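You operate a simulated robot arm through the tools that you are given. There is no shell and no other tool.

Carry out the task below with a simulated robot arm. There is one attempt and no reset: what you move stays moved.

## Task
Move the water to the welder and wash: open valves 9 and 6, shut valves 3 and 7.

It is judged by the outcome, as a careful person would: the job done as asked, and still so three seconds after it is handed in. It fails if anything else is knocked over, pushed out of place, dropped, spilled or broken.

## Robot
A 6-joint arm with a four-finger gripper, fixed in place. Base frame: the origin is at the foot of the arm, x ahead of it, y to its left, z up; the work surface is at about z = 840. Readings come in mm, degrees, newtons and seconds.
With the tool pointing down near the work surface it reaches from about 540 to 900 mm from the base axis. Its first joint turns from -166.0 to 166.0 degrees. Payload 3.43 kg.
The tool frame sits at the grasp point between the pads (the TCP): z along the fingers, y along the line on which they close. The tips reach 30 mm beyond it. Largest opening 120 mm; the body of the gripper starts 85 mm behind the TCP.
Orientation is that of the tool frame in the base frame, as [roll, pitch, yaw] about the fixed x, y, z axes, in that order (R = Rz(yaw) Ry(pitch) Rx(roll)). With the fingers straight down and closing along the base's y, the tool's x points along the base's -x, its y along +y and its z along -z.

## Interface
- The arm moves only by the tool send_rows. Its argument "commands" is a list that holds one entry, the list of rows, each a list of 7 numbers: the shift along the tool's x, y, z in units of 30 mm (1.0 is 30 mm), then the turn, a rotation vector about the tool's x, y, z in units of 5 degrees (1.0 is 5 degrees), then the opening in per cent of the stroke, from 0 (shut) to 100 (fully open). In form: [[[tx, ty, tz, rx, ry, rz, gripper], ...]]. A call has 1 to 20 rows; each row shifts and turns the commanded pose from where the row before left it, along the tool's axes as they then stand. A call with a number of a shift or a turn outside -1 to 1 is refused whole. Rows are played at 5 a second. More than 50 mm and 8.6 degrees between two rows, or a gripper value outside its range, and nothing of the call is played. Where a pose cannot be reached the arm comes as near as it can. A force on the tool above 40 N (or 10 N above the force at the start of the call, whichever is more), or a blocked arm, ends the call early, and 0.2 s more pass. Each finger halts on what it meets, pressing with about 30 N; the grip force reading is that of the motor and also rises with nothing between the fingers. The clock runs only during rows and for 0.2 s after the last one: add rows that do not move to give the fingers time. It gives the time, the measured TCP pose, the force on the tool (base axes), the opening and the grip force at its end, in the units of the frame above (readings bear some noise), with the torque about the TCP (base axes, N m) and any sound that the robot's microphone picked up.
- Cameras (640 x 400 px; columns grow to the right, rows downward): "scene" is fixed at [51.1, 649.9, 1501]; the picture's right is [-0.63, -0.77, 0.00], its down [-0.42, 0.34, -0.84] and it looks along [0.65, -0.53, -0.54] (base axes); focal length 320 px, centre (320, 200). "wrist" rides on the gripper at [71, -17, -121] in the tool frame; the picture's right is [0.23, 0.97, 0.00], its down [-0.81, 0.19, -0.55] and it looks along [-0.54, 0.13, 0.83] (tool axes); focal length 275 px, centre (320, 200). There is no depth. A picture from a camera that has moved, and an enlarged one, comes with that camera's place and axes in the base frame and with its lens.
- grab_frame(camera): a new picture of that camera. It takes no simulated time.
- slide_trunk(by): slides the trunk up (or, below 0, down) by that many mm; the arm rides with it, the base frame stays. It gives what a move gives, with no picture.
- enlarge(camera, box): a new picture of the part [left, top, right, bottom] of that camera's present view, enlarged. It takes no simulated time.
- finish_job(): hands the job in; it is judged then, once.

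Places have to be worked out from the pictures, the camera data and where the tool is seen. Open the gripper and draw the arm clear of the work before you hand the job in, unless the task says otherwise.

The tools are called after "Emit:" as name(argument=value, ...) on one line, values as JSON. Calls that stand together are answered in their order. send_rows: Moves the arm, as the interface text tells. Its arguments: {"type":"object","properties":{"commands":{"type":"array"}},"required":["commands"]} The other tools are called the same way: slide_trunk (by) slides the trunk up or down; grab_frame (camera) takes a picture; enlarge (camera, box) takes an enlarged picture of a part of a camera's view; finish_job () hands the job in.

At the start:

```text
t: 0.0
tool_pos: [541.2, 77.4, 1271.3]
orientation: [-180.0, 0.1, -180.0]
contact_force: [0.3, -0.4, -0.1]
moment: [0.02, 0.01, 0.01]
gripper_width: 119.8
grip_force: 0.1
trunk travel left (down, up): [-225.0, 315.0]
```

scene: 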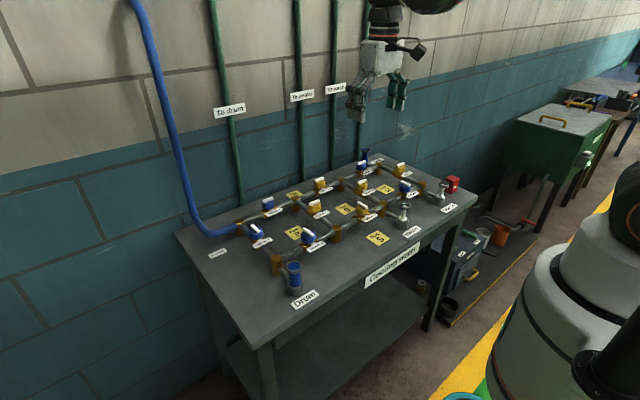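
wrist: 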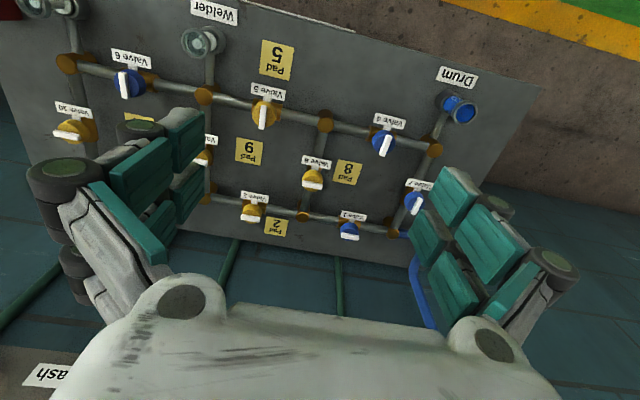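

I begin by looking closely at the panel in both cameras to read the valve labels and handle positions.

Emit:
enlarge(camera="scene", box=[220, 140, 380, 240])

Emit:
enlarge(camera="scene", box=[320, 140, 480, 240])

Emit:
enlarge(camera="scene", box=[200, 200, 360, 300])

Emit:
grab_frame(camera="wrist")

```text
4.00 times, centred on (300, 190) of scene
camera zoom: at [51.1, 649.9, 1501.0], right [-0.63, -0.77, 0.0], down [-0.42, 0.34, -0.84], along [0.65, -0.53, -0.54], focal length 1281 px, centre (400, 240)
```

zoom: 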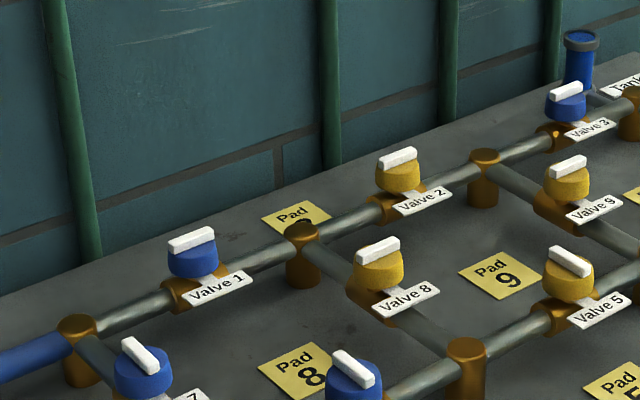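

```text
4.00 times, centred on (400, 190) of scene
camera zoom: at [51.1, 649.9, 1501.0], right [-0.63, -0.77, 0.0], down [-0.42, 0.34, -0.84], along [0.65, -0.53, -0.54], focal length 1281 px, centre (0, 240)
```

zoom: 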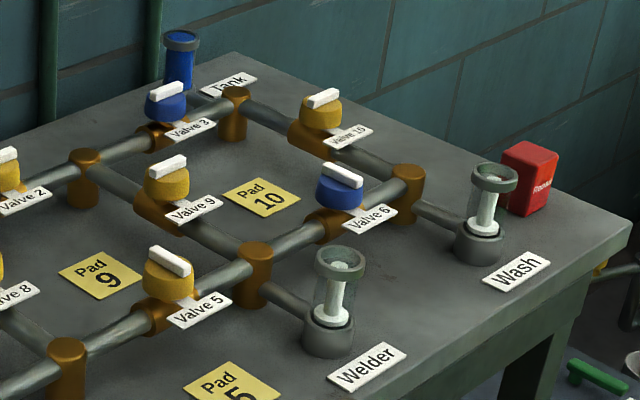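

```text
4.00 times, centred on (280, 250) of scene
camera zoom: at [51.1, 649.9, 1501.0], right [-0.63, -0.77, 0.0], down [-0.42, 0.34, -0.84], along [0.65, -0.53, -0.54], focal length 1281 px, centre (480, 0)
```

zoom: 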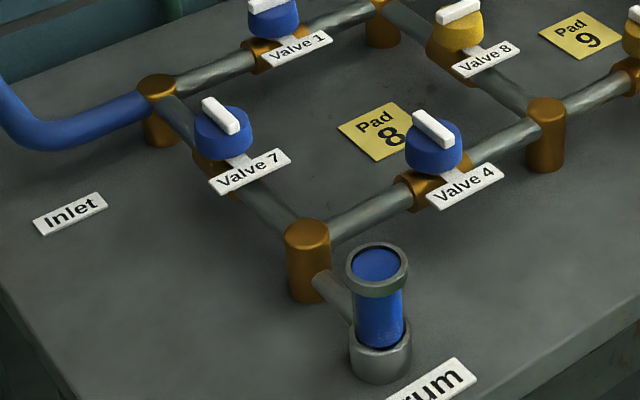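

```text
taken
camera wrist: at [470.7, 63.1, 1391.6], right [-0.23, 0.97, 0.0], down [0.81, 0.19, 0.55], along [0.54, 0.13, -0.83], focal length 275 px, centre (320, 200)
```

wrist: 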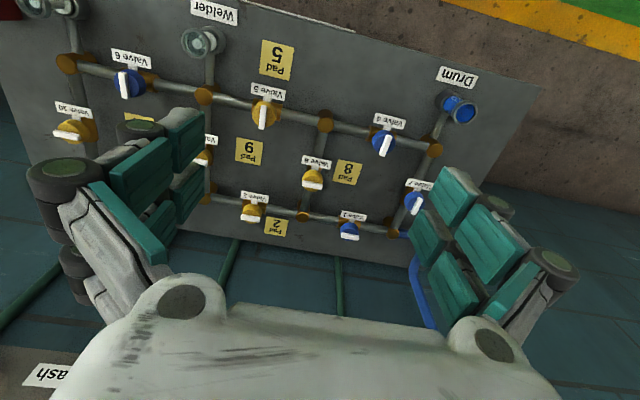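

The panel lies on the bench: handles along the pipe look open (1, 2, 3, 7), and handles across it look shut (4, 5, 6, 8, 9, 10). I triangulate the handles at z≈927, with valve 6 ≈(633,-218), 9 ≈(741,-108), 3 ≈(854,-220) and 7 ≈(741,330). Before moving I look at the rest of the room for signs and details, especially the "Pad" markings.

Emit:
enlarge(camera="scene", box=[340, 150, 420, 200])

Emit:
enlarge(camera="scene", box=[200, 70, 380, 182])

Emit:
enlarge(camera="scene", box=[400, 160, 560, 340])

Emit:
enlarge(camera="wrist", box=[40, 30, 220, 180])

Emit:
enlarge(camera="wrist", box=[220, 60, 480, 250])

```text
8.00 times, centred on (380, 175) of scene
camera zoom: at [51.1, 649.9, 1501.0], right [-0.63, -0.77, 0.0], down [-0.42, 0.34, -0.84], along [0.65, -0.53, -0.54], focal length 2562 px, centre (-160, 400)
```

zoom: 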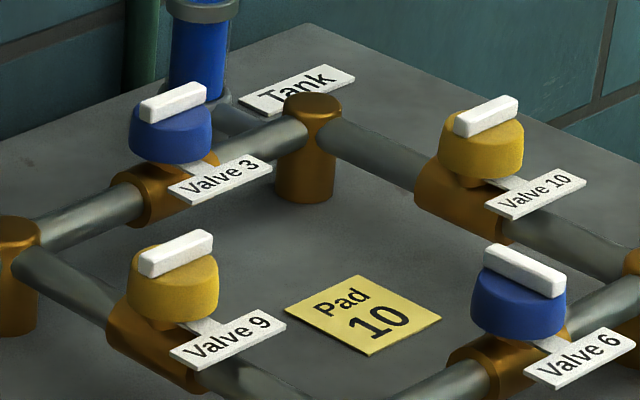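

```text
3.56 times, centred on (290, 126) of scene
camera zoom: at [51.1, 649.9, 1501.0], right [-0.63, -0.77, 0.0], down [-0.42, 0.34, -0.84], along [0.65, -0.53, -0.54], focal length 1138 px, centre (427, 463)
```

zoom: 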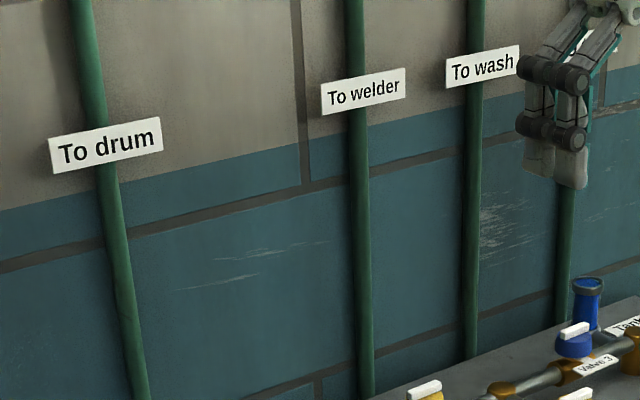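

```text
2.22 times, centred on (480, 250) of scene
camera zoom: at [51.1, 649.9, 1501.0], right [-0.63, -0.77, 0.0], down [-0.42, 0.34, -0.84], along [0.65, -0.53, -0.54], focal length 712 px, centre (-36, 89)
```

zoom: 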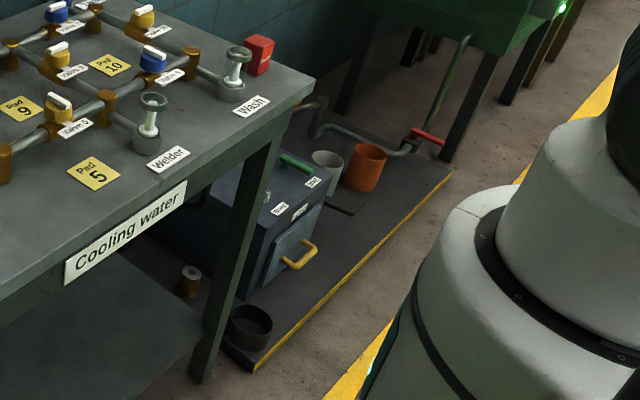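

```text
2.67 times, centred on (130, 105) of wrist
camera zoom: at [470.7, 63.1, 1391.6], right [-0.23, 0.97, 0.0], down [0.81, 0.19, 0.55], along [0.54, 0.13, -0.83], focal length 734 px, centre (827, 453)
```

zoom: 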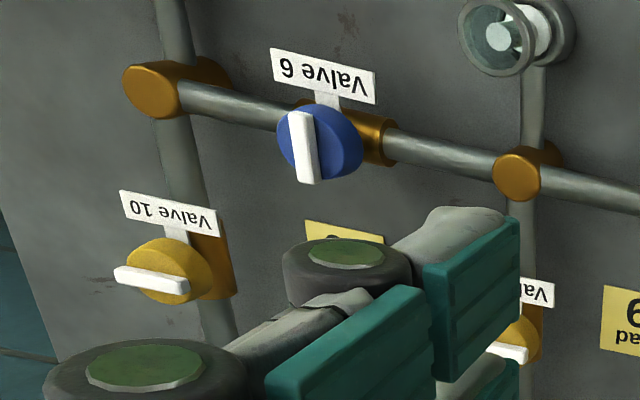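

```text
2.11 times, centred on (350, 155) of wrist
camera zoom: at [470.7, 63.1, 1391.6], right [-0.23, 0.97, 0.0], down [0.81, 0.19, 0.55], along [0.54, 0.13, -0.83], focal length 580 px, centre (257, 295)
```

zoom: 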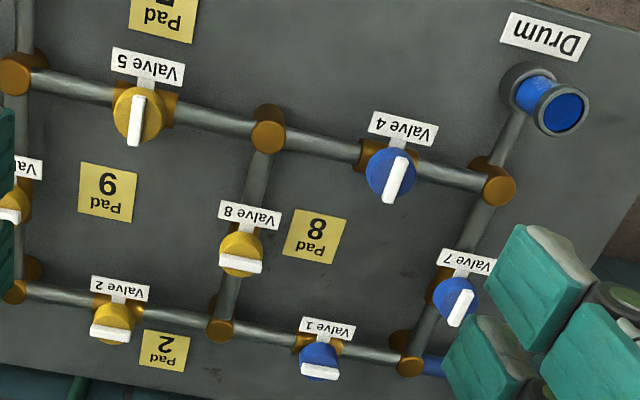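

No sign explains the pads beyond their numbers: yellow valves 2, 5, 8, 9 and 10 each have a matching pad, and the blue valves have none. I move high above valve 9 (TCP ≈(741,-108,1061)) for a closer look before touching anything.

Emit:
send_rows(commands=[[[-0.667, -0.617, 0.7, 0, 0, 0, 60], [-0.667, -0.617, 0.7, 0, 0, 0, 60], [-0.667, -0.617, 0.7, 0, 0, 0, 60], [-0.667, -0.617, 0.7, 0, 0, 0, 60], [-0.667, -0.617, 0.7, 0, 0, 0, 60], [-0.667, -0.617, 0.7, 0, 0, 0, 60], [-0.667, -0.617, 0.7, 0, 0, 0, 60], [-0.667, -0.617, 0.7, 0, 0, 0, 60], [-0.667, -0.617, 0.7, 0, 0, 0, 60], [-0.667, -0.617, 0.7, 0, 0, 0, 60], [0, 0, 0, 0, 0, 0, 60]]])

Emit:
grab_frame(camera="wrist")

Emit:
grab_frame(camera="scene")

```text
t: 2.4
tool_pos: [742.1, -105.5, 1060.7]
orientation: [-180.0, 0.1, -180.0]
contact_force: [0.7, -0.6, 0.0]
moment: [0.04, 0.02, 0.01]
gripper_width: 72.0
grip_force: 0.1
trunk travel left (down, up): [-225.0, 315.0]
```

```text
taken
camera wrist: at [671.1, -121.7, 1180.5], right [-0.23, 0.97, 0.0], down [0.81, 0.19, 0.55], along [0.54, 0.13, -0.83], focal length 275 px, centre (320, 200)
```

wrist: 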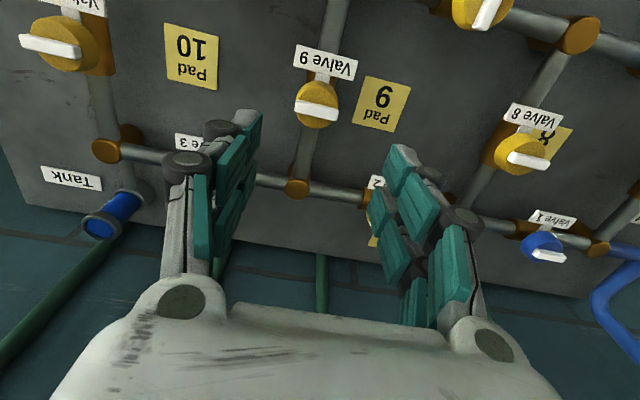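

```text
taken
```

scene: 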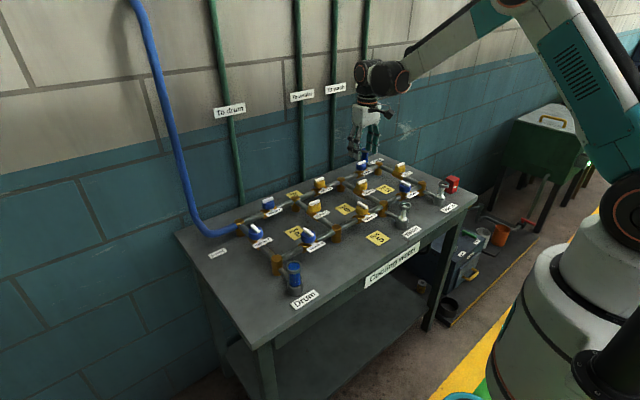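

The wrist view now shows valve 9's handle just inward of the TCP, and I put it near (729,-110). I enlarge it and the pads to judge the shape of the handle and of the pad.

Emit:
enlarge(camera="wrist", box=[260, 30, 430, 150])

Emit:
enlarge(camera="wrist", box=[10, 0, 240, 150])

Emit:
enlarge(camera="scene", box=[330, 90, 430, 200])

```text
3.33 times, centred on (345, 90) of wrist
camera zoom: at [671.1, -121.7, 1180.5], right [-0.23, 0.97, 0.0], down [0.81, 0.19, 0.55], along [0.54, 0.13, -0.83], focal length 918 px, centre (237, 567)
```

zoom: 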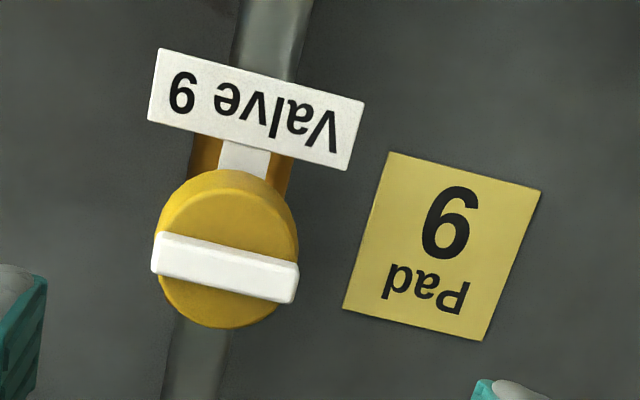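

```text
2.67 times, centred on (125, 75) of wrist
camera zoom: at [671.1, -121.7, 1180.5], right [-0.23, 0.97, 0.0], down [0.81, 0.19, 0.55], along [0.54, 0.13, -0.83], focal length 734 px, centre (840, 533)
```

zoom: 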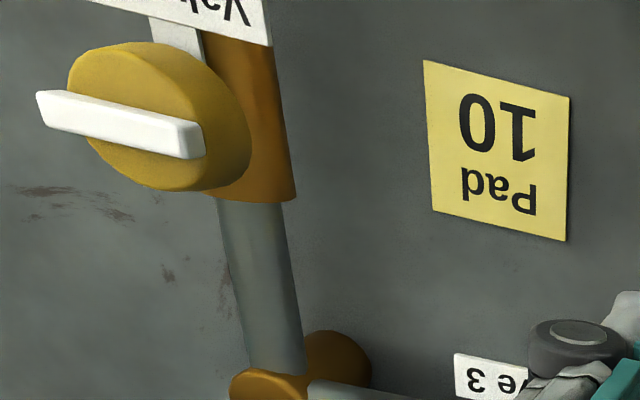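

```text
3.64 times, centred on (380, 145) of scene
camera zoom: at [51.1, 649.9, 1501.0], right [-0.63, -0.77, 0.0], down [-0.42, 0.34, -0.84], along [0.65, -0.53, -0.54], focal length 1164 px, centre (102, 400)
```

zoom: 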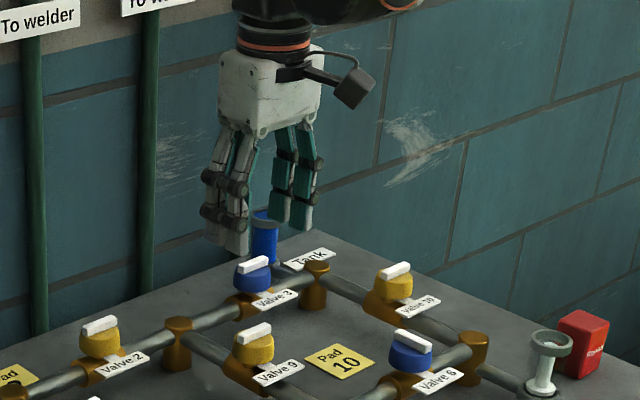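

The bar of valve 9 is about 40×10 mm along base y, centred at about (740,-108), with a 39 mm knob. Pad 9 is a flat 55 mm plate centred at about (739.5,-30). Since only the yellow valves have pads, valve 9 may be worked by its pad. A light press there can't hurt the valve, so I try it before turning the handle. I shift over the pad, turn the gripper 90° (closing along x, for clearance) and close the fingers.

Emit:
send_rows(commands=[[[0, 1.0, 0, 0, 0, 0, 0], [0, 1.0, 0, 0, 0, 0, 0], [0, 0, 0, 0, 0, 1, 0], [0, 0, 0, 0, 0, 1, 0], [0, 0, 0, 0, 0, 1, 0], [0, 0, 0, 0, 0, 1, 0], [0, 0, 0, 0, 0, 1, 0], [0, 0, 0, 0, 0, 1, 0], [0, 0, 0, 0, 0, 1, 0], [0, 0, 0, 0, 0, 1, 0], [0, 0, 0, 0, 0, 1, 0], [0, 0, 0, 0, 0, 1, 0], [0, 0, 0, 0, 0, 1, 0], [0, 0, 0, 0, 0, 1, 0], [0, 0, 0, 0, 0, 1, 0], [0, 0, 0, 0, 0, 1, 0], [0, 0, 0, 0, 0, 1, 0], [0, 0, 0, 0, 0, 1, 0], [0, 0, 0, 0, 0, 1, 0], [0, 0, 0, 0, 0, 1, 0]]])

Emit:
grab_frame(camera="wrist")

Emit:
enlarge(camera="scene", box=[300, 90, 430, 230])

```text
t: 6.6
tool_pos: [741.7, -46.9, 1061.6]
orientation: [179.9, 0.0, 89.9]
contact_force: [-0.8, -0.2, 0.3]
moment: [-0.01, 0.01, -0.02]
gripper_width: 0.0
grip_force: 29.5
trunk travel left (down, up): [-225.0, 315.0]
```

```text
taken
camera wrist: at [725.7, 26.5, 1181.4], right [0.97, 0.23, 0.0], down [0.19, -0.81, 0.55], along [0.13, -0.54, -0.83], focal length 275 px, centre (320, 200)
```

wrist: 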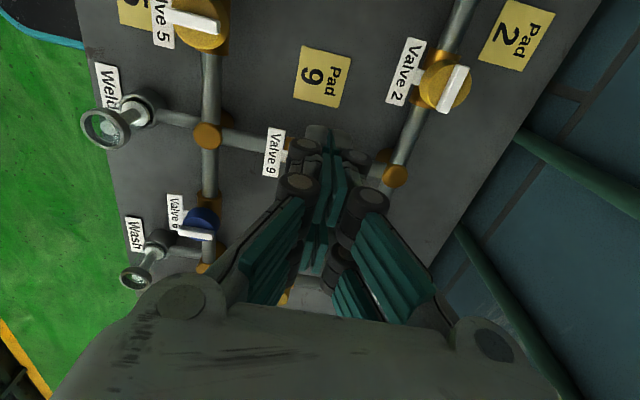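

```text
2.86 times, centred on (365, 160) of scene
camera zoom: at [51.1, 649.9, 1501.0], right [-0.63, -0.77, 0.0], down [-0.42, 0.34, -0.84], along [0.65, -0.53, -0.54], focal length 915 px, centre (191, 314)
```

zoom: 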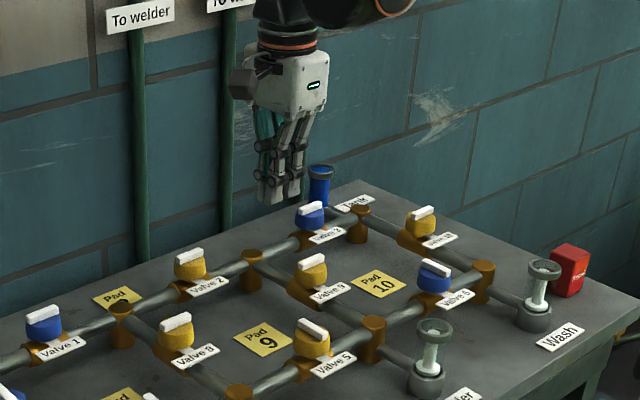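

The gripper is at yaw 90° with fingers shut, and both views put pad 9 at about (741,-29). I move over the pad's centre and descend until the tips are about 14 mm above it.

Emit:
send_rows(commands=[[[0.6, 0, 0, 0, 0, 0, 0], [0, 0, 0.78, 0, 0, 0, 0], [0, 0, 0.78, 0, 0, 0, 0], [0, 0, 0.78, 0, 0, 0, 0], [0, 0, 0.78, 0, 0, 0, 0], [0, 0, 0.78, 0, 0, 0, 0], [0, 0, 0.78, 0, 0, 0, 0], [0, 0, 0.78, 0, 0, 0, 0], [0, 0, 0.15, 0, 0, 0, 0], [0, 0, 0.15, 0, 0, 0, 0], [0, 0, 0.15, 0, 0, 0, 0], [0, 0, 0, 0, 0, 0, 0]]])

Emit:
grab_frame(camera="wrist")

Emit:
enlarge(camera="scene", box=[290, 130, 430, 230])

```text
t: 9.2
tool_pos: [741.3, -28.9, 883.5]
orientation: [180.0, 0.0, 90.0]
contact_force: [-0.2, 0.6, -0.3]
moment: [0.01, 0.0, 0.01]
gripper_width: 0.0
grip_force: 30.4
trunk travel left (down, up): [-225.0, 315.0]
```

```text
taken
camera wrist: at [725.6, 44.4, 1003.6], right [0.97, 0.23, 0.0], down [0.19, -0.81, 0.55], along [0.13, -0.54, -0.83], focal length 275 px, centre (320, 200)
```

wrist: 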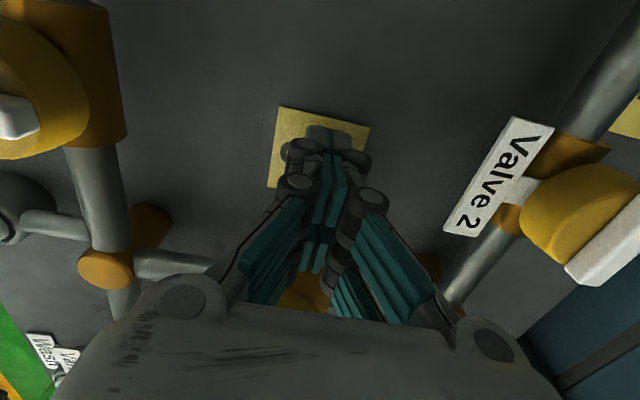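

```text
4.00 times, centred on (360, 180) of scene
camera zoom: at [51.1, 649.9, 1501.0], right [-0.63, -0.77, 0.0], down [-0.42, 0.34, -0.84], along [0.65, -0.53, -0.54], focal length 1281 px, centre (160, 280)
```

zoom: 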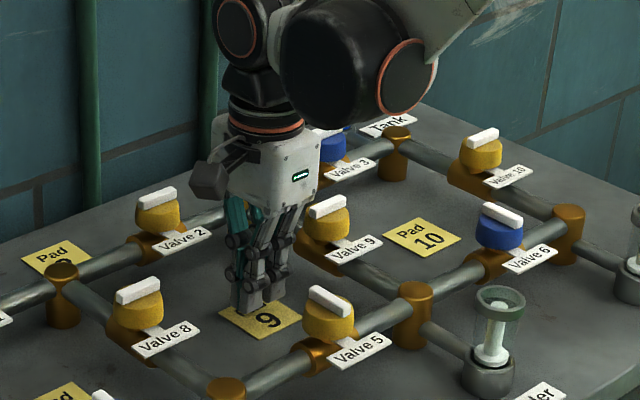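

The tips are over the pad at about z=853 with clear space on all sides. I go down in small 1.5–2 mm steps and watch the force.

Emit:
send_rows(commands=[[[0, 0, 0.067, 0, 0, 0, 0], [0, 0, 0.067, 0, 0, 0, 0], [0, 0, 0.067, 0, 0, 0, 0], [0, 0, 0.067, 0, 0, 0, 0], [0, 0, 0.05, 0, 0, 0, 0], [0, 0, 0.033, 0, 0, 0, 0], [0, 0, 0.033, 0, 0, 0, 0]]])

```text
t: 10.8
tool_pos: [742.5, -29.0, 873.1]
orientation: [179.9, 0.1, 90.0]
contact_force: [-0.4, -0.3, -0.6]
moment: [-0.03, 0.01, -0.01]
gripper_width: 0.0
grip_force: 29.8
trunk travel left (down, up): [-225.0, 315.0]
```

The tips are at about z=843 and no force shows yet. I continue in 1 mm steps.

Emit:
send_rows(commands=[[[0, 0, 0.033, 0, 0, 0, 0], [0, 0, 0.033, 0, 0, 0, 0]]])

Emit:
enlarge(camera="scene", box=[290, 130, 430, 230])

```text
t: 11.4
tool_pos: [741.9, -28.5, 870.1]
orientation: [-179.9, 0.0, 90.0]
contact_force: [0.5, -0.5, 0.1]
moment: [-0.01, 0.0, 0.01]
gripper_width: 0.2
grip_force: 30.3
trunk travel left (down, up): [-225.0, 315.0]
```

```text
4.00 times, centred on (360, 180) of scene
camera zoom: at [51.1, 649.9, 1501.0], right [-0.63, -0.77, 0.0], down [-0.42, 0.34, -0.84], along [0.65, -0.53, -0.54], focal length 1281 px, centre (160, 280)
```

zoom: 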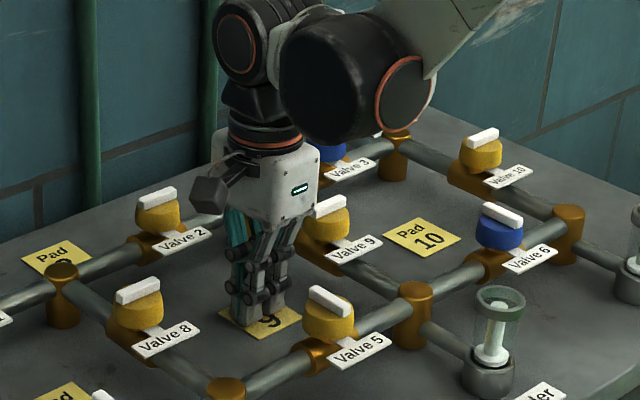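

Still no contact at TCP z=870. I continue down in 1 mm steps.

Emit:
send_rows(commands=[[[0, 0, 0.033, 0, 0, 0, 0], [0, 0, 0.033, 0, 0, 0, 0]]])

```text
t: 12.0
tool_pos: [742.6, -27.9, 869.3]
orientation: [180.0, 0.1, 90.1]
contact_force: [0.8, 0.0, 0.2]
moment: [-0.02, 0.01, 0.0]
gripper_width: 0.0
grip_force: 30.1
trunk travel left (down, up): [-225.0, 315.0]
```

There is no force at TCP z≈869. I take two more 1 mm steps.

Emit:
send_rows(commands=[[[0, 0, 0.033, 0, 0, 0, 0], [0, 0, 0.033, 0, 0, 0, 0]]])

```text
t: 12.6
tool_pos: [741.5, -28.8, 866.1]
orientation: [180.0, 0.0, 90.0]
contact_force: [0.7, -0.5, -1.0]
moment: [0.01, 0.01, -0.01]
gripper_width: 0.0
grip_force: 30.6
trunk travel left (down, up): [-225.0, 315.0]
```

Still no contact with the tips at a nominal z of about 836, so the surface must be a little lower than 840. I go on in 1 mm steps.

Emit:
send_rows(commands=[[[0, 0, 0.033, 0, 0, 0, 0], [0, 0, 0.033, 0, 0, 0, 0]]])

Emit:
enlarge(camera="scene", box=[320, 160, 390, 220])

```text
t: 13.2
tool_pos: [741.7, -28.1, 866.6]
orientation: [179.9, 0.0, 89.9]
contact_force: [8.6, -1.4, 26.5]
moment: [-0.01, -0.21, 0.02]
gripper_width: 0.0
grip_force: 33.7
trunk travel left (down, up): [-225.0, 315.0]
```

```text
6.67 times, centred on (355, 190) of scene
camera zoom: at [51.1, 649.9, 1501.0], right [-0.63, -0.77, 0.0], down [-0.42, 0.34, -0.84], along [0.65, -0.53, -0.54], focal length 2135 px, centre (87, 267)
```

zoom: 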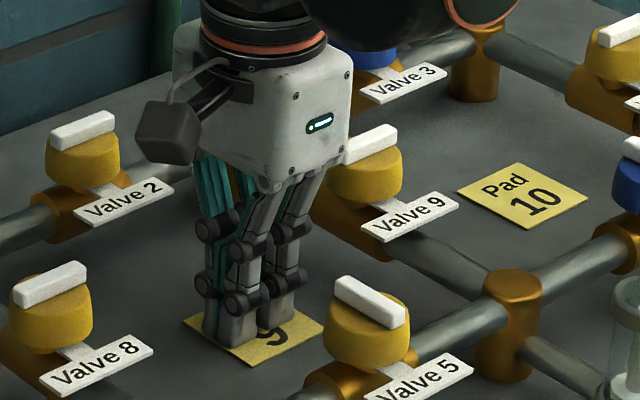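

Contact is now 26 N on the pad, with no sound reported and valve 9's handle unchanged so far. I hold briefly, then lift 3 mm and look.

Emit:
send_rows(commands=[[[0, 0, 0, 0, 0, 0, 0], [0, 0, 0, 0, 0, 0, 0], [0, 0, 0, 0, 0, 0, 0]]])

Emit:
enlarge(camera="scene", box=[320, 160, 390, 220])

Emit:
grab_frame(camera="scene")

```text
t: 13.9
tool_pos: [741.0, -28.9, 866.6]
orientation: [179.7, 0.1, 90.0]
contact_force: [0.0, -0.7, 15.6]
moment: [0.04, 0.04, -0.03]
gripper_width: 0.0
grip_force: 33.6
trunk travel left (down, up): [-225.0, 315.0]
stopped in row 3: the force on the tool passed its limit at 41 N (the readings are from after the stop); the commanded pose is now the measured one
```

```text
6.67 times, centred on (355, 190) of scene
camera zoom: at [51.1, 649.9, 1501.0], right [-0.63, -0.77, 0.0], down [-0.42, 0.34, -0.84], along [0.65, -0.53, -0.54], focal length 2135 px, centre (87, 267)
```

zoom: 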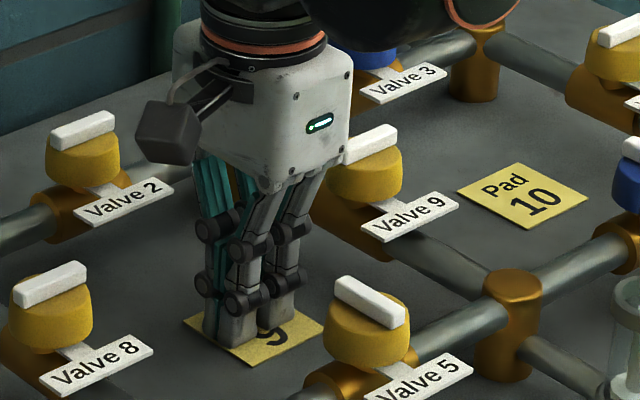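

```text
taken
```

scene: 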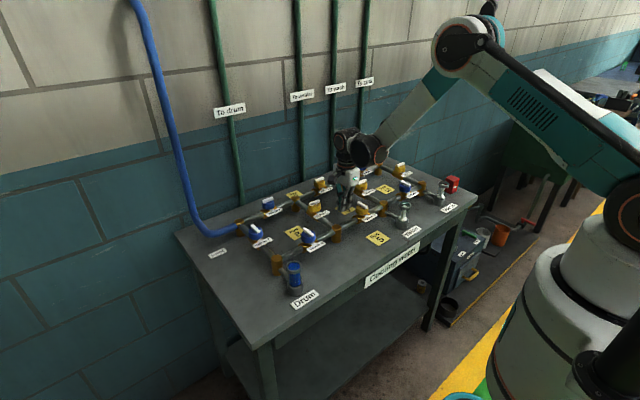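

The press gave up to 41 N on a solid surface, with no sound and no visible change at valve 9. I lift clear of the pad and look at the whole panel again.

Emit:
send_rows(commands=[[[0, 0, -0.3, 0, 0, 0, 0], [0, 0, -0.6, 0, 0, 0, 0], [0, 0, -1, 0, 0, 0, 0], [0, 0, -1, 0, 0, 0, 0], [0, 0, -1, 0, 0, 0, 0]]])

Emit:
enlarge(camera="scene", box=[300, 140, 460, 240])

Emit:
grab_frame(camera="wrist")

```text
t: 15.1
tool_pos: [743.3, -28.1, 984.6]
orientation: [180.0, 0.0, 89.9]
contact_force: [0.0, 0.4, 0.3]
moment: [0.01, 0.03, 0.01]
gripper_width: 0.0
grip_force: 33.3
trunk travel left (down, up): [-225.0, 315.0]
```

```text
4.00 times, centred on (380, 190) of scene
camera zoom: at [51.1, 649.9, 1501.0], right [-0.63, -0.77, 0.0], down [-0.42, 0.34, -0.84], along [0.65, -0.53, -0.54], focal length 1281 px, centre (80, 240)
```

zoom: 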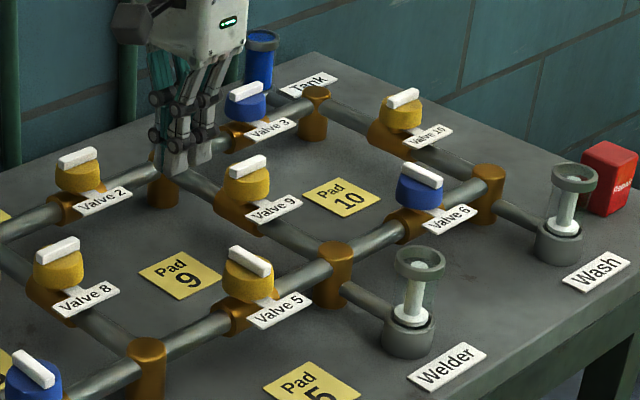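

```text
taken
camera wrist: at [725.3, 44.3, 1103.3], right [0.97, 0.23, 0.0], down [0.19, -0.81, 0.55], along [0.13, -0.54, -0.83], focal length 275 px, centre (320, 200)
```

wrist: 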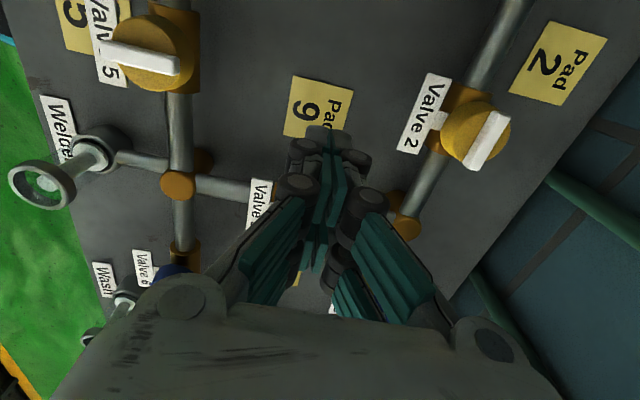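

The press changed nothing: valve 9's handle still lies across its pipe. So I'll work valve 9 by its handle. I raise a little, move over it at (740,-108) with the fingers opened to about 48 mm, and check alignment before going down.

Emit:
send_rows(commands=[[[0, 0, -0.7, 0, 0, 0, 0], [-0.882, 0, 0, 0, 0, 0, 40], [-0.882, 0, 0, 0, 0, 0, 40], [-0.882, 0, 0, 0, 0, 0, 40], [0, 0, 0, 0, 0, 0, 40], [0, 0, 0, 0, 0, 0, 40]]])

Emit:
grab_frame(camera="wrist")

Emit:
enlarge(camera="scene", box=[320, 110, 420, 210])

```text
t: 16.5
tool_pos: [742.1, -106.6, 1003.6]
orientation: [179.8, 0.0, 90.0]
contact_force: [1.0, 0.8, 0.2]
moment: [-0.05, 0.0, 0.0]
gripper_width: 48.1
grip_force: 0.1
trunk travel left (down, up): [-225.0, 315.0]
```

```text
taken
camera wrist: at [726.6, -35.3, 1123.3], right [0.97, 0.23, 0.0], down [0.19, -0.81, 0.55], along [0.13, -0.54, -0.83], focal length 275 px, centre (320, 200)
```

wrist: 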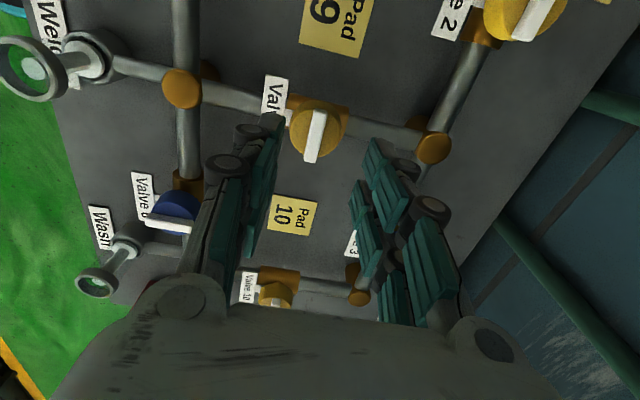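

```text
4.00 times, centred on (370, 160) of scene
camera zoom: at [51.1, 649.9, 1501.0], right [-0.63, -0.77, 0.0], down [-0.42, 0.34, -0.84], along [0.65, -0.53, -0.54], focal length 1281 px, centre (120, 360)
```

zoom: 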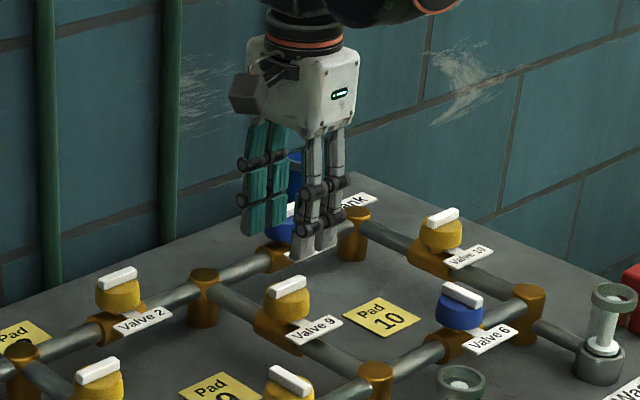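

Valve 9's bar is between the fingers and runs along y as expected. I enlarge to measure the centring precisely before descending.

Emit:
enlarge(camera="wrist", box=[240, 80, 400, 180])

```text
4.00 times, centred on (320, 130) of wrist
camera zoom: at [726.6, -35.3, 1123.3], right [0.97, 0.23, 0.0], down [0.19, -0.81, 0.55], along [0.13, -0.54, -0.83], focal length 1101 px, centre (320, 480)
```

zoom: 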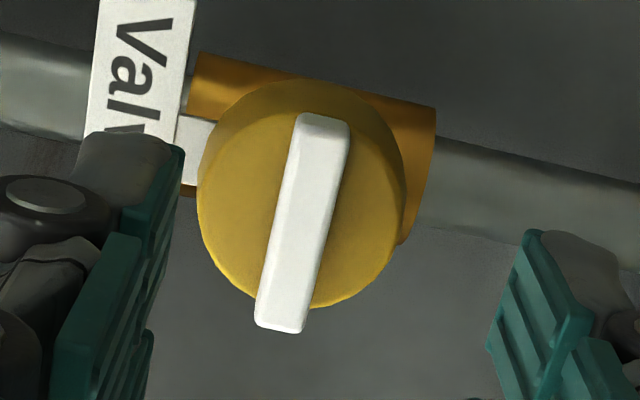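

Using the prong tips as a check, the camera model fits well: the bar centre lies about 3 mm to −x of the TCP and is well centred in y. I correct by 3 mm and descend until the tips are at about z=923, alongside the bar, with the fingers still open.

Emit:
send_rows(commands=[[[0, -0.1, 0, 0, 0, 0, 40], [0, 0, 0.5, 0, 0, 0, 40], [0, 0, 0.5, 0, 0, 0, 40], [0, 0, 0.3, 0, 0, 0, 40], [0, 0, 0.2, 0, 0, 0, 40], [0, 0, 0.167, 0, 0, 0, 40], [0, 0, 0, 0, 0, 0, 40]]])

Emit:
grab_frame(camera="wrist")

Emit:
enlarge(camera="scene", box=[330, 120, 410, 220])

```text
t: 18.1
tool_pos: [739.5, -107.2, 953.3]
orientation: [179.9, 0.0, 90.0]
contact_force: [-0.9, -0.1, -0.1]
moment: [-0.04, 0.01, 0.0]
gripper_width: 48.0
grip_force: 0.1
trunk travel left (down, up): [-225.0, 315.0]
```

```text
taken
camera wrist: at [722.5, -35.0, 1073.3], right [0.97, 0.23, 0.0], down [0.19, -0.81, 0.55], along [0.13, -0.54, -0.83], focal length 275 px, centre (320, 200)
```

wrist: 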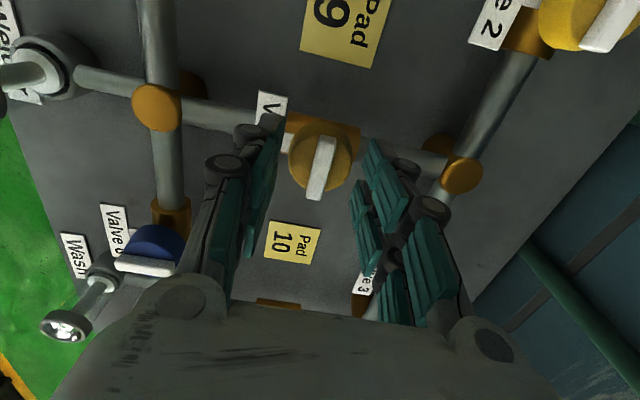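

```text
4.00 times, centred on (370, 170) of scene
camera zoom: at [51.1, 649.9, 1501.0], right [-0.63, -0.77, 0.0], down [-0.42, 0.34, -0.84], along [0.65, -0.53, -0.54], focal length 1281 px, centre (120, 320)
```

zoom: 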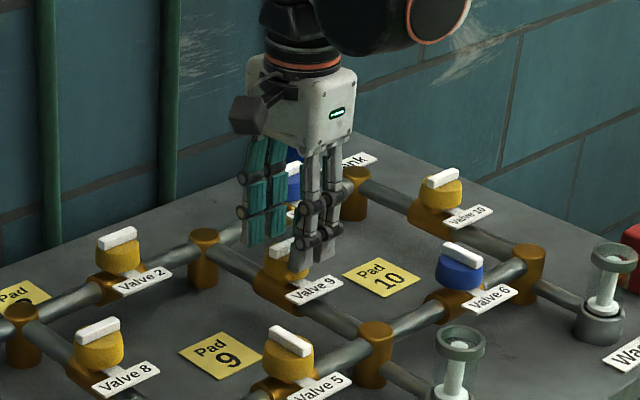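

The bar sits centred between the fingers with no contact force. I close the fingers and read the width to see whether they hold the bar (about 10 mm) or the knob (about 39 mm).

Emit:
send_rows(commands=[[[0, 0, 0, 0, 0, 0, 20], [0, 0, 0, 0, 0, 0, 0], [0, 0, 0, 0, 0, 0, 0], [0, 0, 0, 0, 0, 0, 0]]])

Emit:
enlarge(camera="wrist", box=[220, 80, 420, 260])

Emit:
enlarge(camera="scene", box=[350, 150, 400, 210])

```text
t: 19.1
tool_pos: [740.1, -107.4, 953.7]
orientation: [179.9, 0.0, 90.0]
contact_force: [8.9, -0.5, 4.3]
moment: [0.02, -0.26, 0.02]
gripper_width: 9.8
grip_force: 44.2
trunk travel left (down, up): [-225.0, 315.0]
```

```text
2.22 times, centred on (320, 170) of wrist
camera zoom: at [723.2, -35.0, 1073.2], right [0.97, 0.23, 0.0], down [0.19, -0.81, 0.55], along [0.13, -0.54, -0.83], focal length 612 px, centre (320, 267)
```

zoom: 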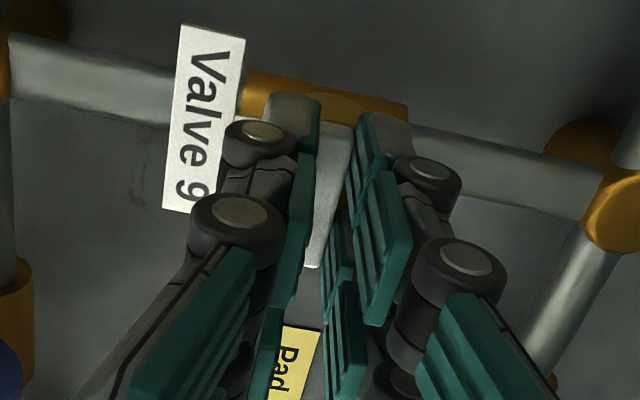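

```text
6.67 times, centred on (375, 180) of scene
camera zoom: at [51.1, 649.9, 1501.0], right [-0.63, -0.77, 0.0], down [-0.42, 0.34, -0.84], along [0.65, -0.53, -0.54], focal length 2135 px, centre (-47, 333)
```

zoom: 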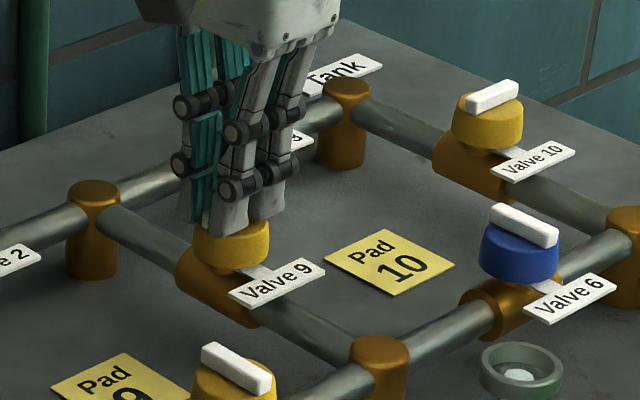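

The width reads 9.8 mm, so the fingers hold the bar. I try a small counter-clockwise turn (the usual opening direction), 5° in two steps, and check the torque.

Emit:
send_rows(commands=[[[0, 0, 0, 0, 0, -0.5, 0], [0, 0, 0, 0, 0, -0.5, 0], [0, 0, 0, 0, 0, 0, 0]]])

```text
t: 19.9
tool_pos: [739.5, -107.2, 953.5]
orientation: [180.0, 0.0, 95.0]
contact_force: [12.2, -0.8, 6.4]
moment: [0.18, -0.3, 0.04]
gripper_width: 10.0
grip_force: 43.7
trunk travel left (down, up): [-225.0, 315.0]
```

Yaw went to 95° with almost no torque (0.04 N m), so the handle turns freely that way. I continue 15° more and look.

Emit:
send_rows(commands=[[[0, 0, 0, 0, 0, -0.6, 0], [0, 0, 0, 0, 0, -0.6, 0], [0, 0, 0, 0, 0, -0.6, 0], [0, 0, 0, 0, 0, -0.6, 0], [0, 0, 0, 0, 0, -0.6, 0], [0, 0, 0, 0, 0, 0, 0]]])

Emit:
enlarge(camera="wrist", box=[220, 80, 420, 260])

Emit:
enlarge(camera="scene", box=[350, 150, 400, 210])

```text
t: 21.3
tool_pos: [739.2, -107.0, 952.6]
orientation: [-180.0, 0.0, 110.1]
contact_force: [3.9, -0.1, 1.1]
moment: [0.1, -0.1, -0.01]
gripper_width: 10.1
grip_force: 44.0
trunk travel left (down, up): [-225.0, 315.0]
```

```text
2.22 times, centred on (320, 170) of wrist
camera zoom: at [699.2, -45.2, 1073.2], right [0.84, 0.55, 0.0], down [0.46, -0.7, 0.55], along [0.3, -0.46, -0.83], focal length 612 px, centre (320, 267)
```

zoom: 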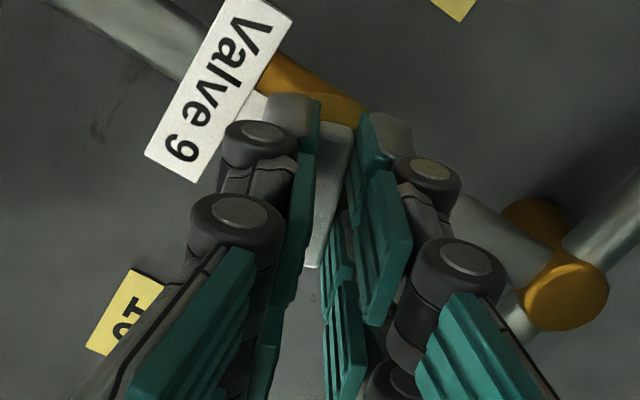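

```text
6.67 times, centred on (375, 180) of scene
camera zoom: at [51.1, 649.9, 1501.0], right [-0.63, -0.77, 0.0], down [-0.42, 0.34, -0.84], along [0.65, -0.53, -0.54], focal length 2135 px, centre (-47, 333)
```

zoom: 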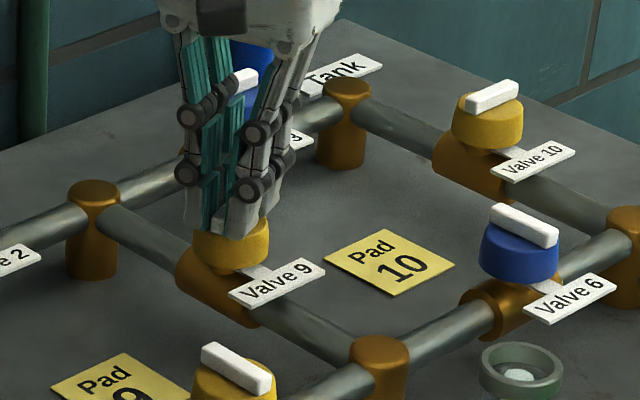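

The bar turns with the fingers at low torque. I continue counter-clockwise 67°, stopping just short of the aligned position.

Emit:
send_rows(commands=[[[0, 0, 0, 0, 0, -0.9, 0], [0, 0, 0, 0, 0, -0.9, 0], [0, 0, 0, 0, 0, -0.9, 0], [0, 0, 0, 0, 0, -0.9, 0], [0, 0, 0, 0, 0, -0.9, 0], [0, 0, 0, 0, 0, -0.9, 0], [0, 0, 0, 0, 0, -0.9, 0], [0, 0, 0, 0, 0, -0.9, 0], [0, 0, 0, 0, 0, -0.9, 0], [0, 0, 0, 0, 0, -0.9, 0], [0, 0, 0, 0, 0, -0.9, 0], [0, 0, 0, 0, 0, -0.9, 0], [0, 0, 0, 0, 0, -0.9, 0], [0, 0, 0, 0, 0, -0.9, 0], [0, 0, 0, 0, 0, -0.9, 0], [0, 0, 0, 0, 0, 0, 0]]])

Emit:
enlarge(camera="wrist", box=[220, 80, 420, 260])

Emit:
enlarge(camera="scene", box=[340, 140, 440, 240])

```text
t: 24.7
tool_pos: [739.3, -109.1, 954.5]
orientation: [179.9, 0.2, 177.4]
contact_force: [-27.0, -14.0, -19.7]
moment: [-0.33, 0.9, -0.02]
gripper_width: 10.2
grip_force: 43.9
trunk travel left (down, up): [-225.0, 315.0]
```

```text
2.22 times, centred on (320, 170) of wrist
camera zoom: at [666.8, -122.1, 1073.8], right [-0.19, 0.98, 0.0], down [0.82, 0.16, 0.55], along [0.54, 0.1, -0.83], focal length 612 px, centre (320, 267)
```

zoom: 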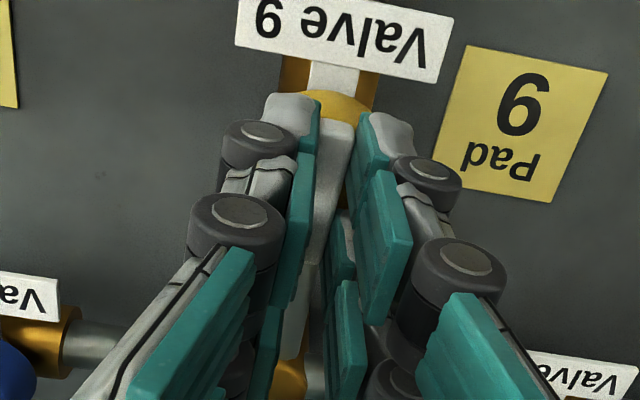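

```text
4.00 times, centred on (390, 190) of scene
camera zoom: at [51.1, 649.9, 1501.0], right [-0.63, -0.77, 0.0], down [-0.42, 0.34, -0.84], along [0.65, -0.53, -0.54], focal length 1281 px, centre (40, 240)
```

zoom: 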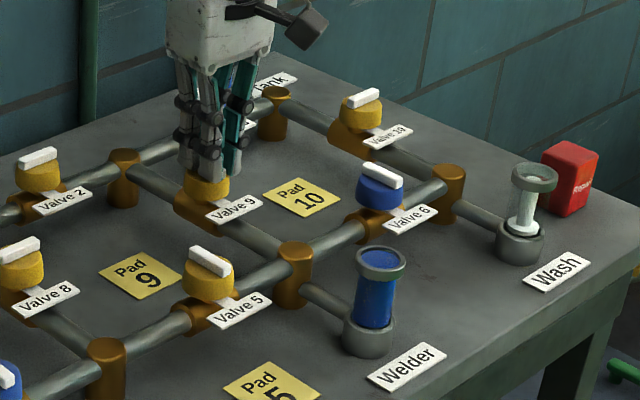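

The Welder glass now shows blue water, so valve 9 is opening. The lateral force has built up to about 36 N in all, so I relieve it with small shifts the way it pushes and finish the last 2.6°.

Emit:
send_rows(commands=[[[0.03, -0.015, 0.02, 0, 0, 0, 0], [0.02, -0.01, 0.015, 0, 0, 0, 0], [0, 0, 0, 0, 0, -0.25, 0], [0, 0, 0, 0, 0, -0.25, 0], [0, 0, 0, 0, 0, 0, 0]]])

```text
t: 25.9
tool_pos: [737.9, -108.9, 953.7]
orientation: [-180.0, 0.2, -180.0]
contact_force: [13.8, -17.9, 30.7]
moment: [-0.5, 0.34, -0.03]
gripper_width: 10.1
grip_force: 44.1
trunk travel left (down, up): [-225.0, 315.0]
```

Yaw is now 180°, so the bar should lie along the pipe. I release the bar, lift straight up and check.

Emit:
send_rows(commands=[[[0, 0, 0, 0, 0, 0, 15], [0, 0, 0, 0, 0, 0, 40], [0, 0, 0, 0, 0, 0, 40], [0, 0, -0.4, 0, 0, 0, 40], [0, 0, -0.8, 0, 0, 0, 40], [0, 0, -0.8, 0, 0, 0, 40], [0, 0, 0, 0, 0, 0, 40]]])

Emit:
grab_frame(camera="wrist")

Emit:
enlarge(camera="scene", box=[340, 140, 460, 240])

```text
t: 27.5
tool_pos: [736.7, -108.0, 1014.1]
orientation: [-180.0, 0.1, -180.0]
contact_force: [0.2, -0.2, -0.6]
moment: [-0.05, -0.01, -0.02]
gripper_width: 48.3
grip_force: 0.0
trunk travel left (down, up): [-225.0, 315.0]
```

```text
taken
camera wrist: at [666.6, -123.7, 1133.0], right [-0.23, 0.97, 0.0], down [0.81, 0.19, 0.55], along [0.54, 0.13, -0.83], focal length 275 px, centre (320, 200)
```

wrist: 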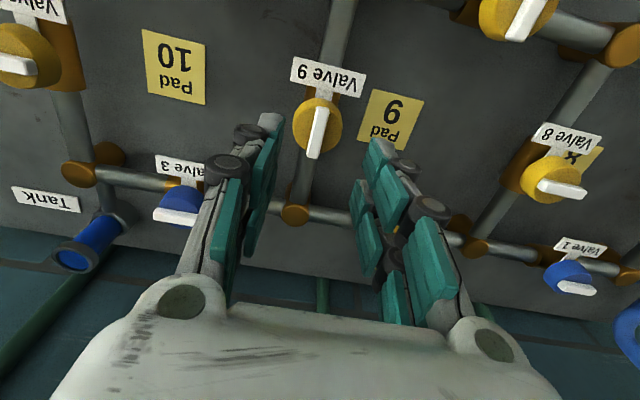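

```text
4.00 times, centred on (400, 190) of scene
camera zoom: at [51.1, 649.9, 1501.0], right [-0.63, -0.77, 0.0], down [-0.42, 0.34, -0.84], along [0.65, -0.53, -0.54], focal length 1281 px, centre (0, 240)
```

zoom: 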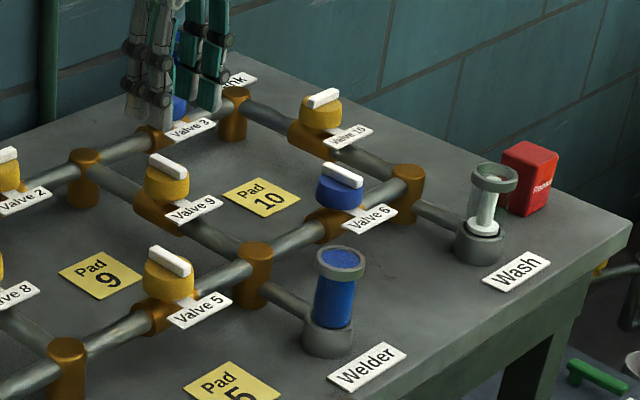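

Valve 9's handle now lies along its pipe and the Welder is fed. Next is valve 6 at about (630,-217), whose bar lies along x, so the present orientation suits it. I move above it at the same height and look.

Emit:
send_rows(commands=[[[0.594, -0.605, 0, 0, 0, 0, 40], [0.594, -0.605, 0, 0, 0, 0, 40], [0.594, -0.605, 0, 0, 0, 0, 40], [0.594, -0.605, 0, 0, 0, 0, 40], [0.594, -0.605, 0, 0, 0, 0, 40], [0.594, -0.605, 0, 0, 0, 0, 40], [0, 0, 0, 0, 0, 0, 40]]])

Emit:
grab_frame(camera="wrist")

Emit:
enlarge(camera="wrist", box=[240, 70, 400, 170])

Emit:
enlarge(camera="scene", box=[340, 120, 460, 240])

```text
t: 29.1
tool_pos: [630.2, -217.4, 1012.4]
orientation: [-179.9, 0.0, 180.0]
contact_force: [0.3, -0.1, -0.4]
moment: [0.0, 0.04, 0.0]
gripper_width: 48.0
grip_force: 0.1
trunk travel left (down, up): [-225.0, 315.0]
```

```text
taken
camera wrist: at [559.3, -233.2, 1132.4], right [-0.23, 0.97, 0.0], down [0.81, 0.19, 0.55], along [0.54, 0.13, -0.83], focal length 275 px, centre (320, 200)
```

wrist: 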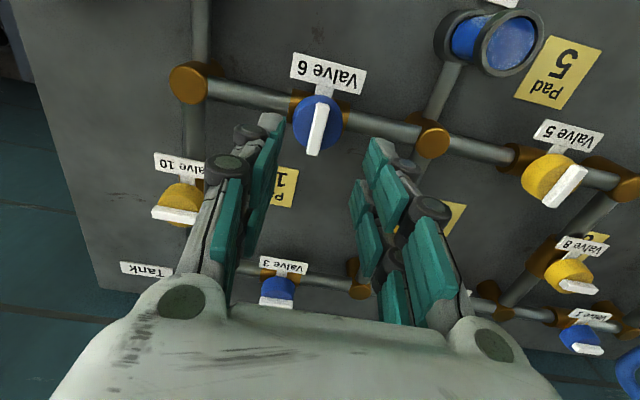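

```text
4.00 times, centred on (320, 120) of wrist
camera zoom: at [559.3, -233.2, 1132.4], right [-0.23, 0.97, 0.0], down [0.81, 0.19, 0.55], along [0.54, 0.13, -0.83], focal length 1101 px, centre (320, 520)
```

zoom: 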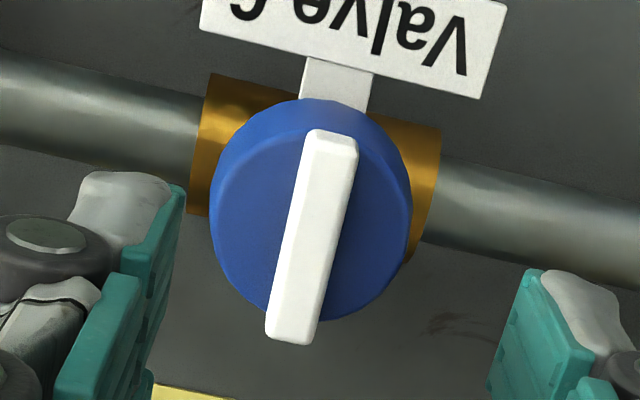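

```text
3.33 times, centred on (400, 180) of scene
camera zoom: at [51.1, 649.9, 1501.0], right [-0.63, -0.77, 0.0], down [-0.42, 0.34, -0.84], along [0.65, -0.53, -0.54], focal length 1067 px, centre (53, 267)
```

zoom: 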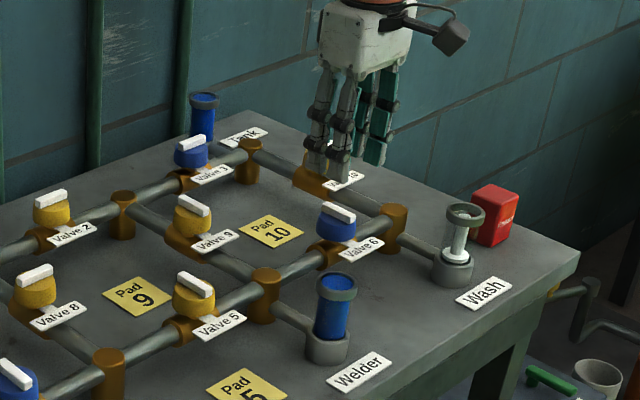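

Valve 6's bar is 1.5 mm to −x and 1.9 mm to −y of the TCP, and its axis matches the finger direction. I correct that and descend to the same height as before (TCP z≈953).

Emit:
send_rows(commands=[[[0.05, -0.063, 0, 0, 0, 0, 40], [0, 0, 0.6, 0, 0, 0, 40], [0, 0, 0.6, 0, 0, 0, 40], [0, 0, 0.4, 0, 0, 0, 40], [0, 0, 0.2, 0, 0, 0, 40], [0, 0, 0.15, 0, 0, 0, 40], [0, 0, 0, 0, 0, 0, 40]]])

Emit:
enlarge(camera="wrist", box=[240, 80, 400, 200])

Emit:
enlarge(camera="scene", box=[340, 120, 460, 240])

```text
t: 30.7
tool_pos: [630.0, -219.5, 953.9]
orientation: [180.0, 0.1, -179.9]
contact_force: [-0.9, -0.5, -0.4]
moment: [-0.01, -0.01, 0.0]
gripper_width: 48.1
grip_force: 0.1
trunk travel left (down, up): [-225.0, 315.0]
```

```text
3.33 times, centred on (320, 140) of wrist
camera zoom: at [558.3, -234.7, 1073.8], right [-0.23, 0.97, 0.0], down [0.81, 0.19, 0.55], along [0.54, 0.13, -0.83], focal length 918 px, centre (320, 400)
```

zoom: 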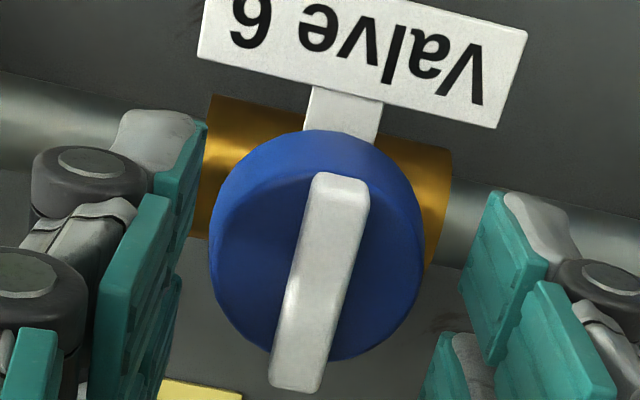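

```text
3.33 times, centred on (400, 180) of scene
camera zoom: at [51.1, 649.9, 1501.0], right [-0.63, -0.77, 0.0], down [-0.42, 0.34, -0.84], along [0.65, -0.53, -0.54], focal length 1067 px, centre (53, 267)
```

zoom: 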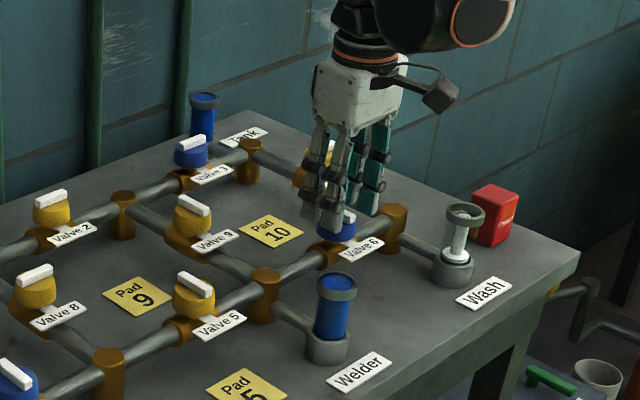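

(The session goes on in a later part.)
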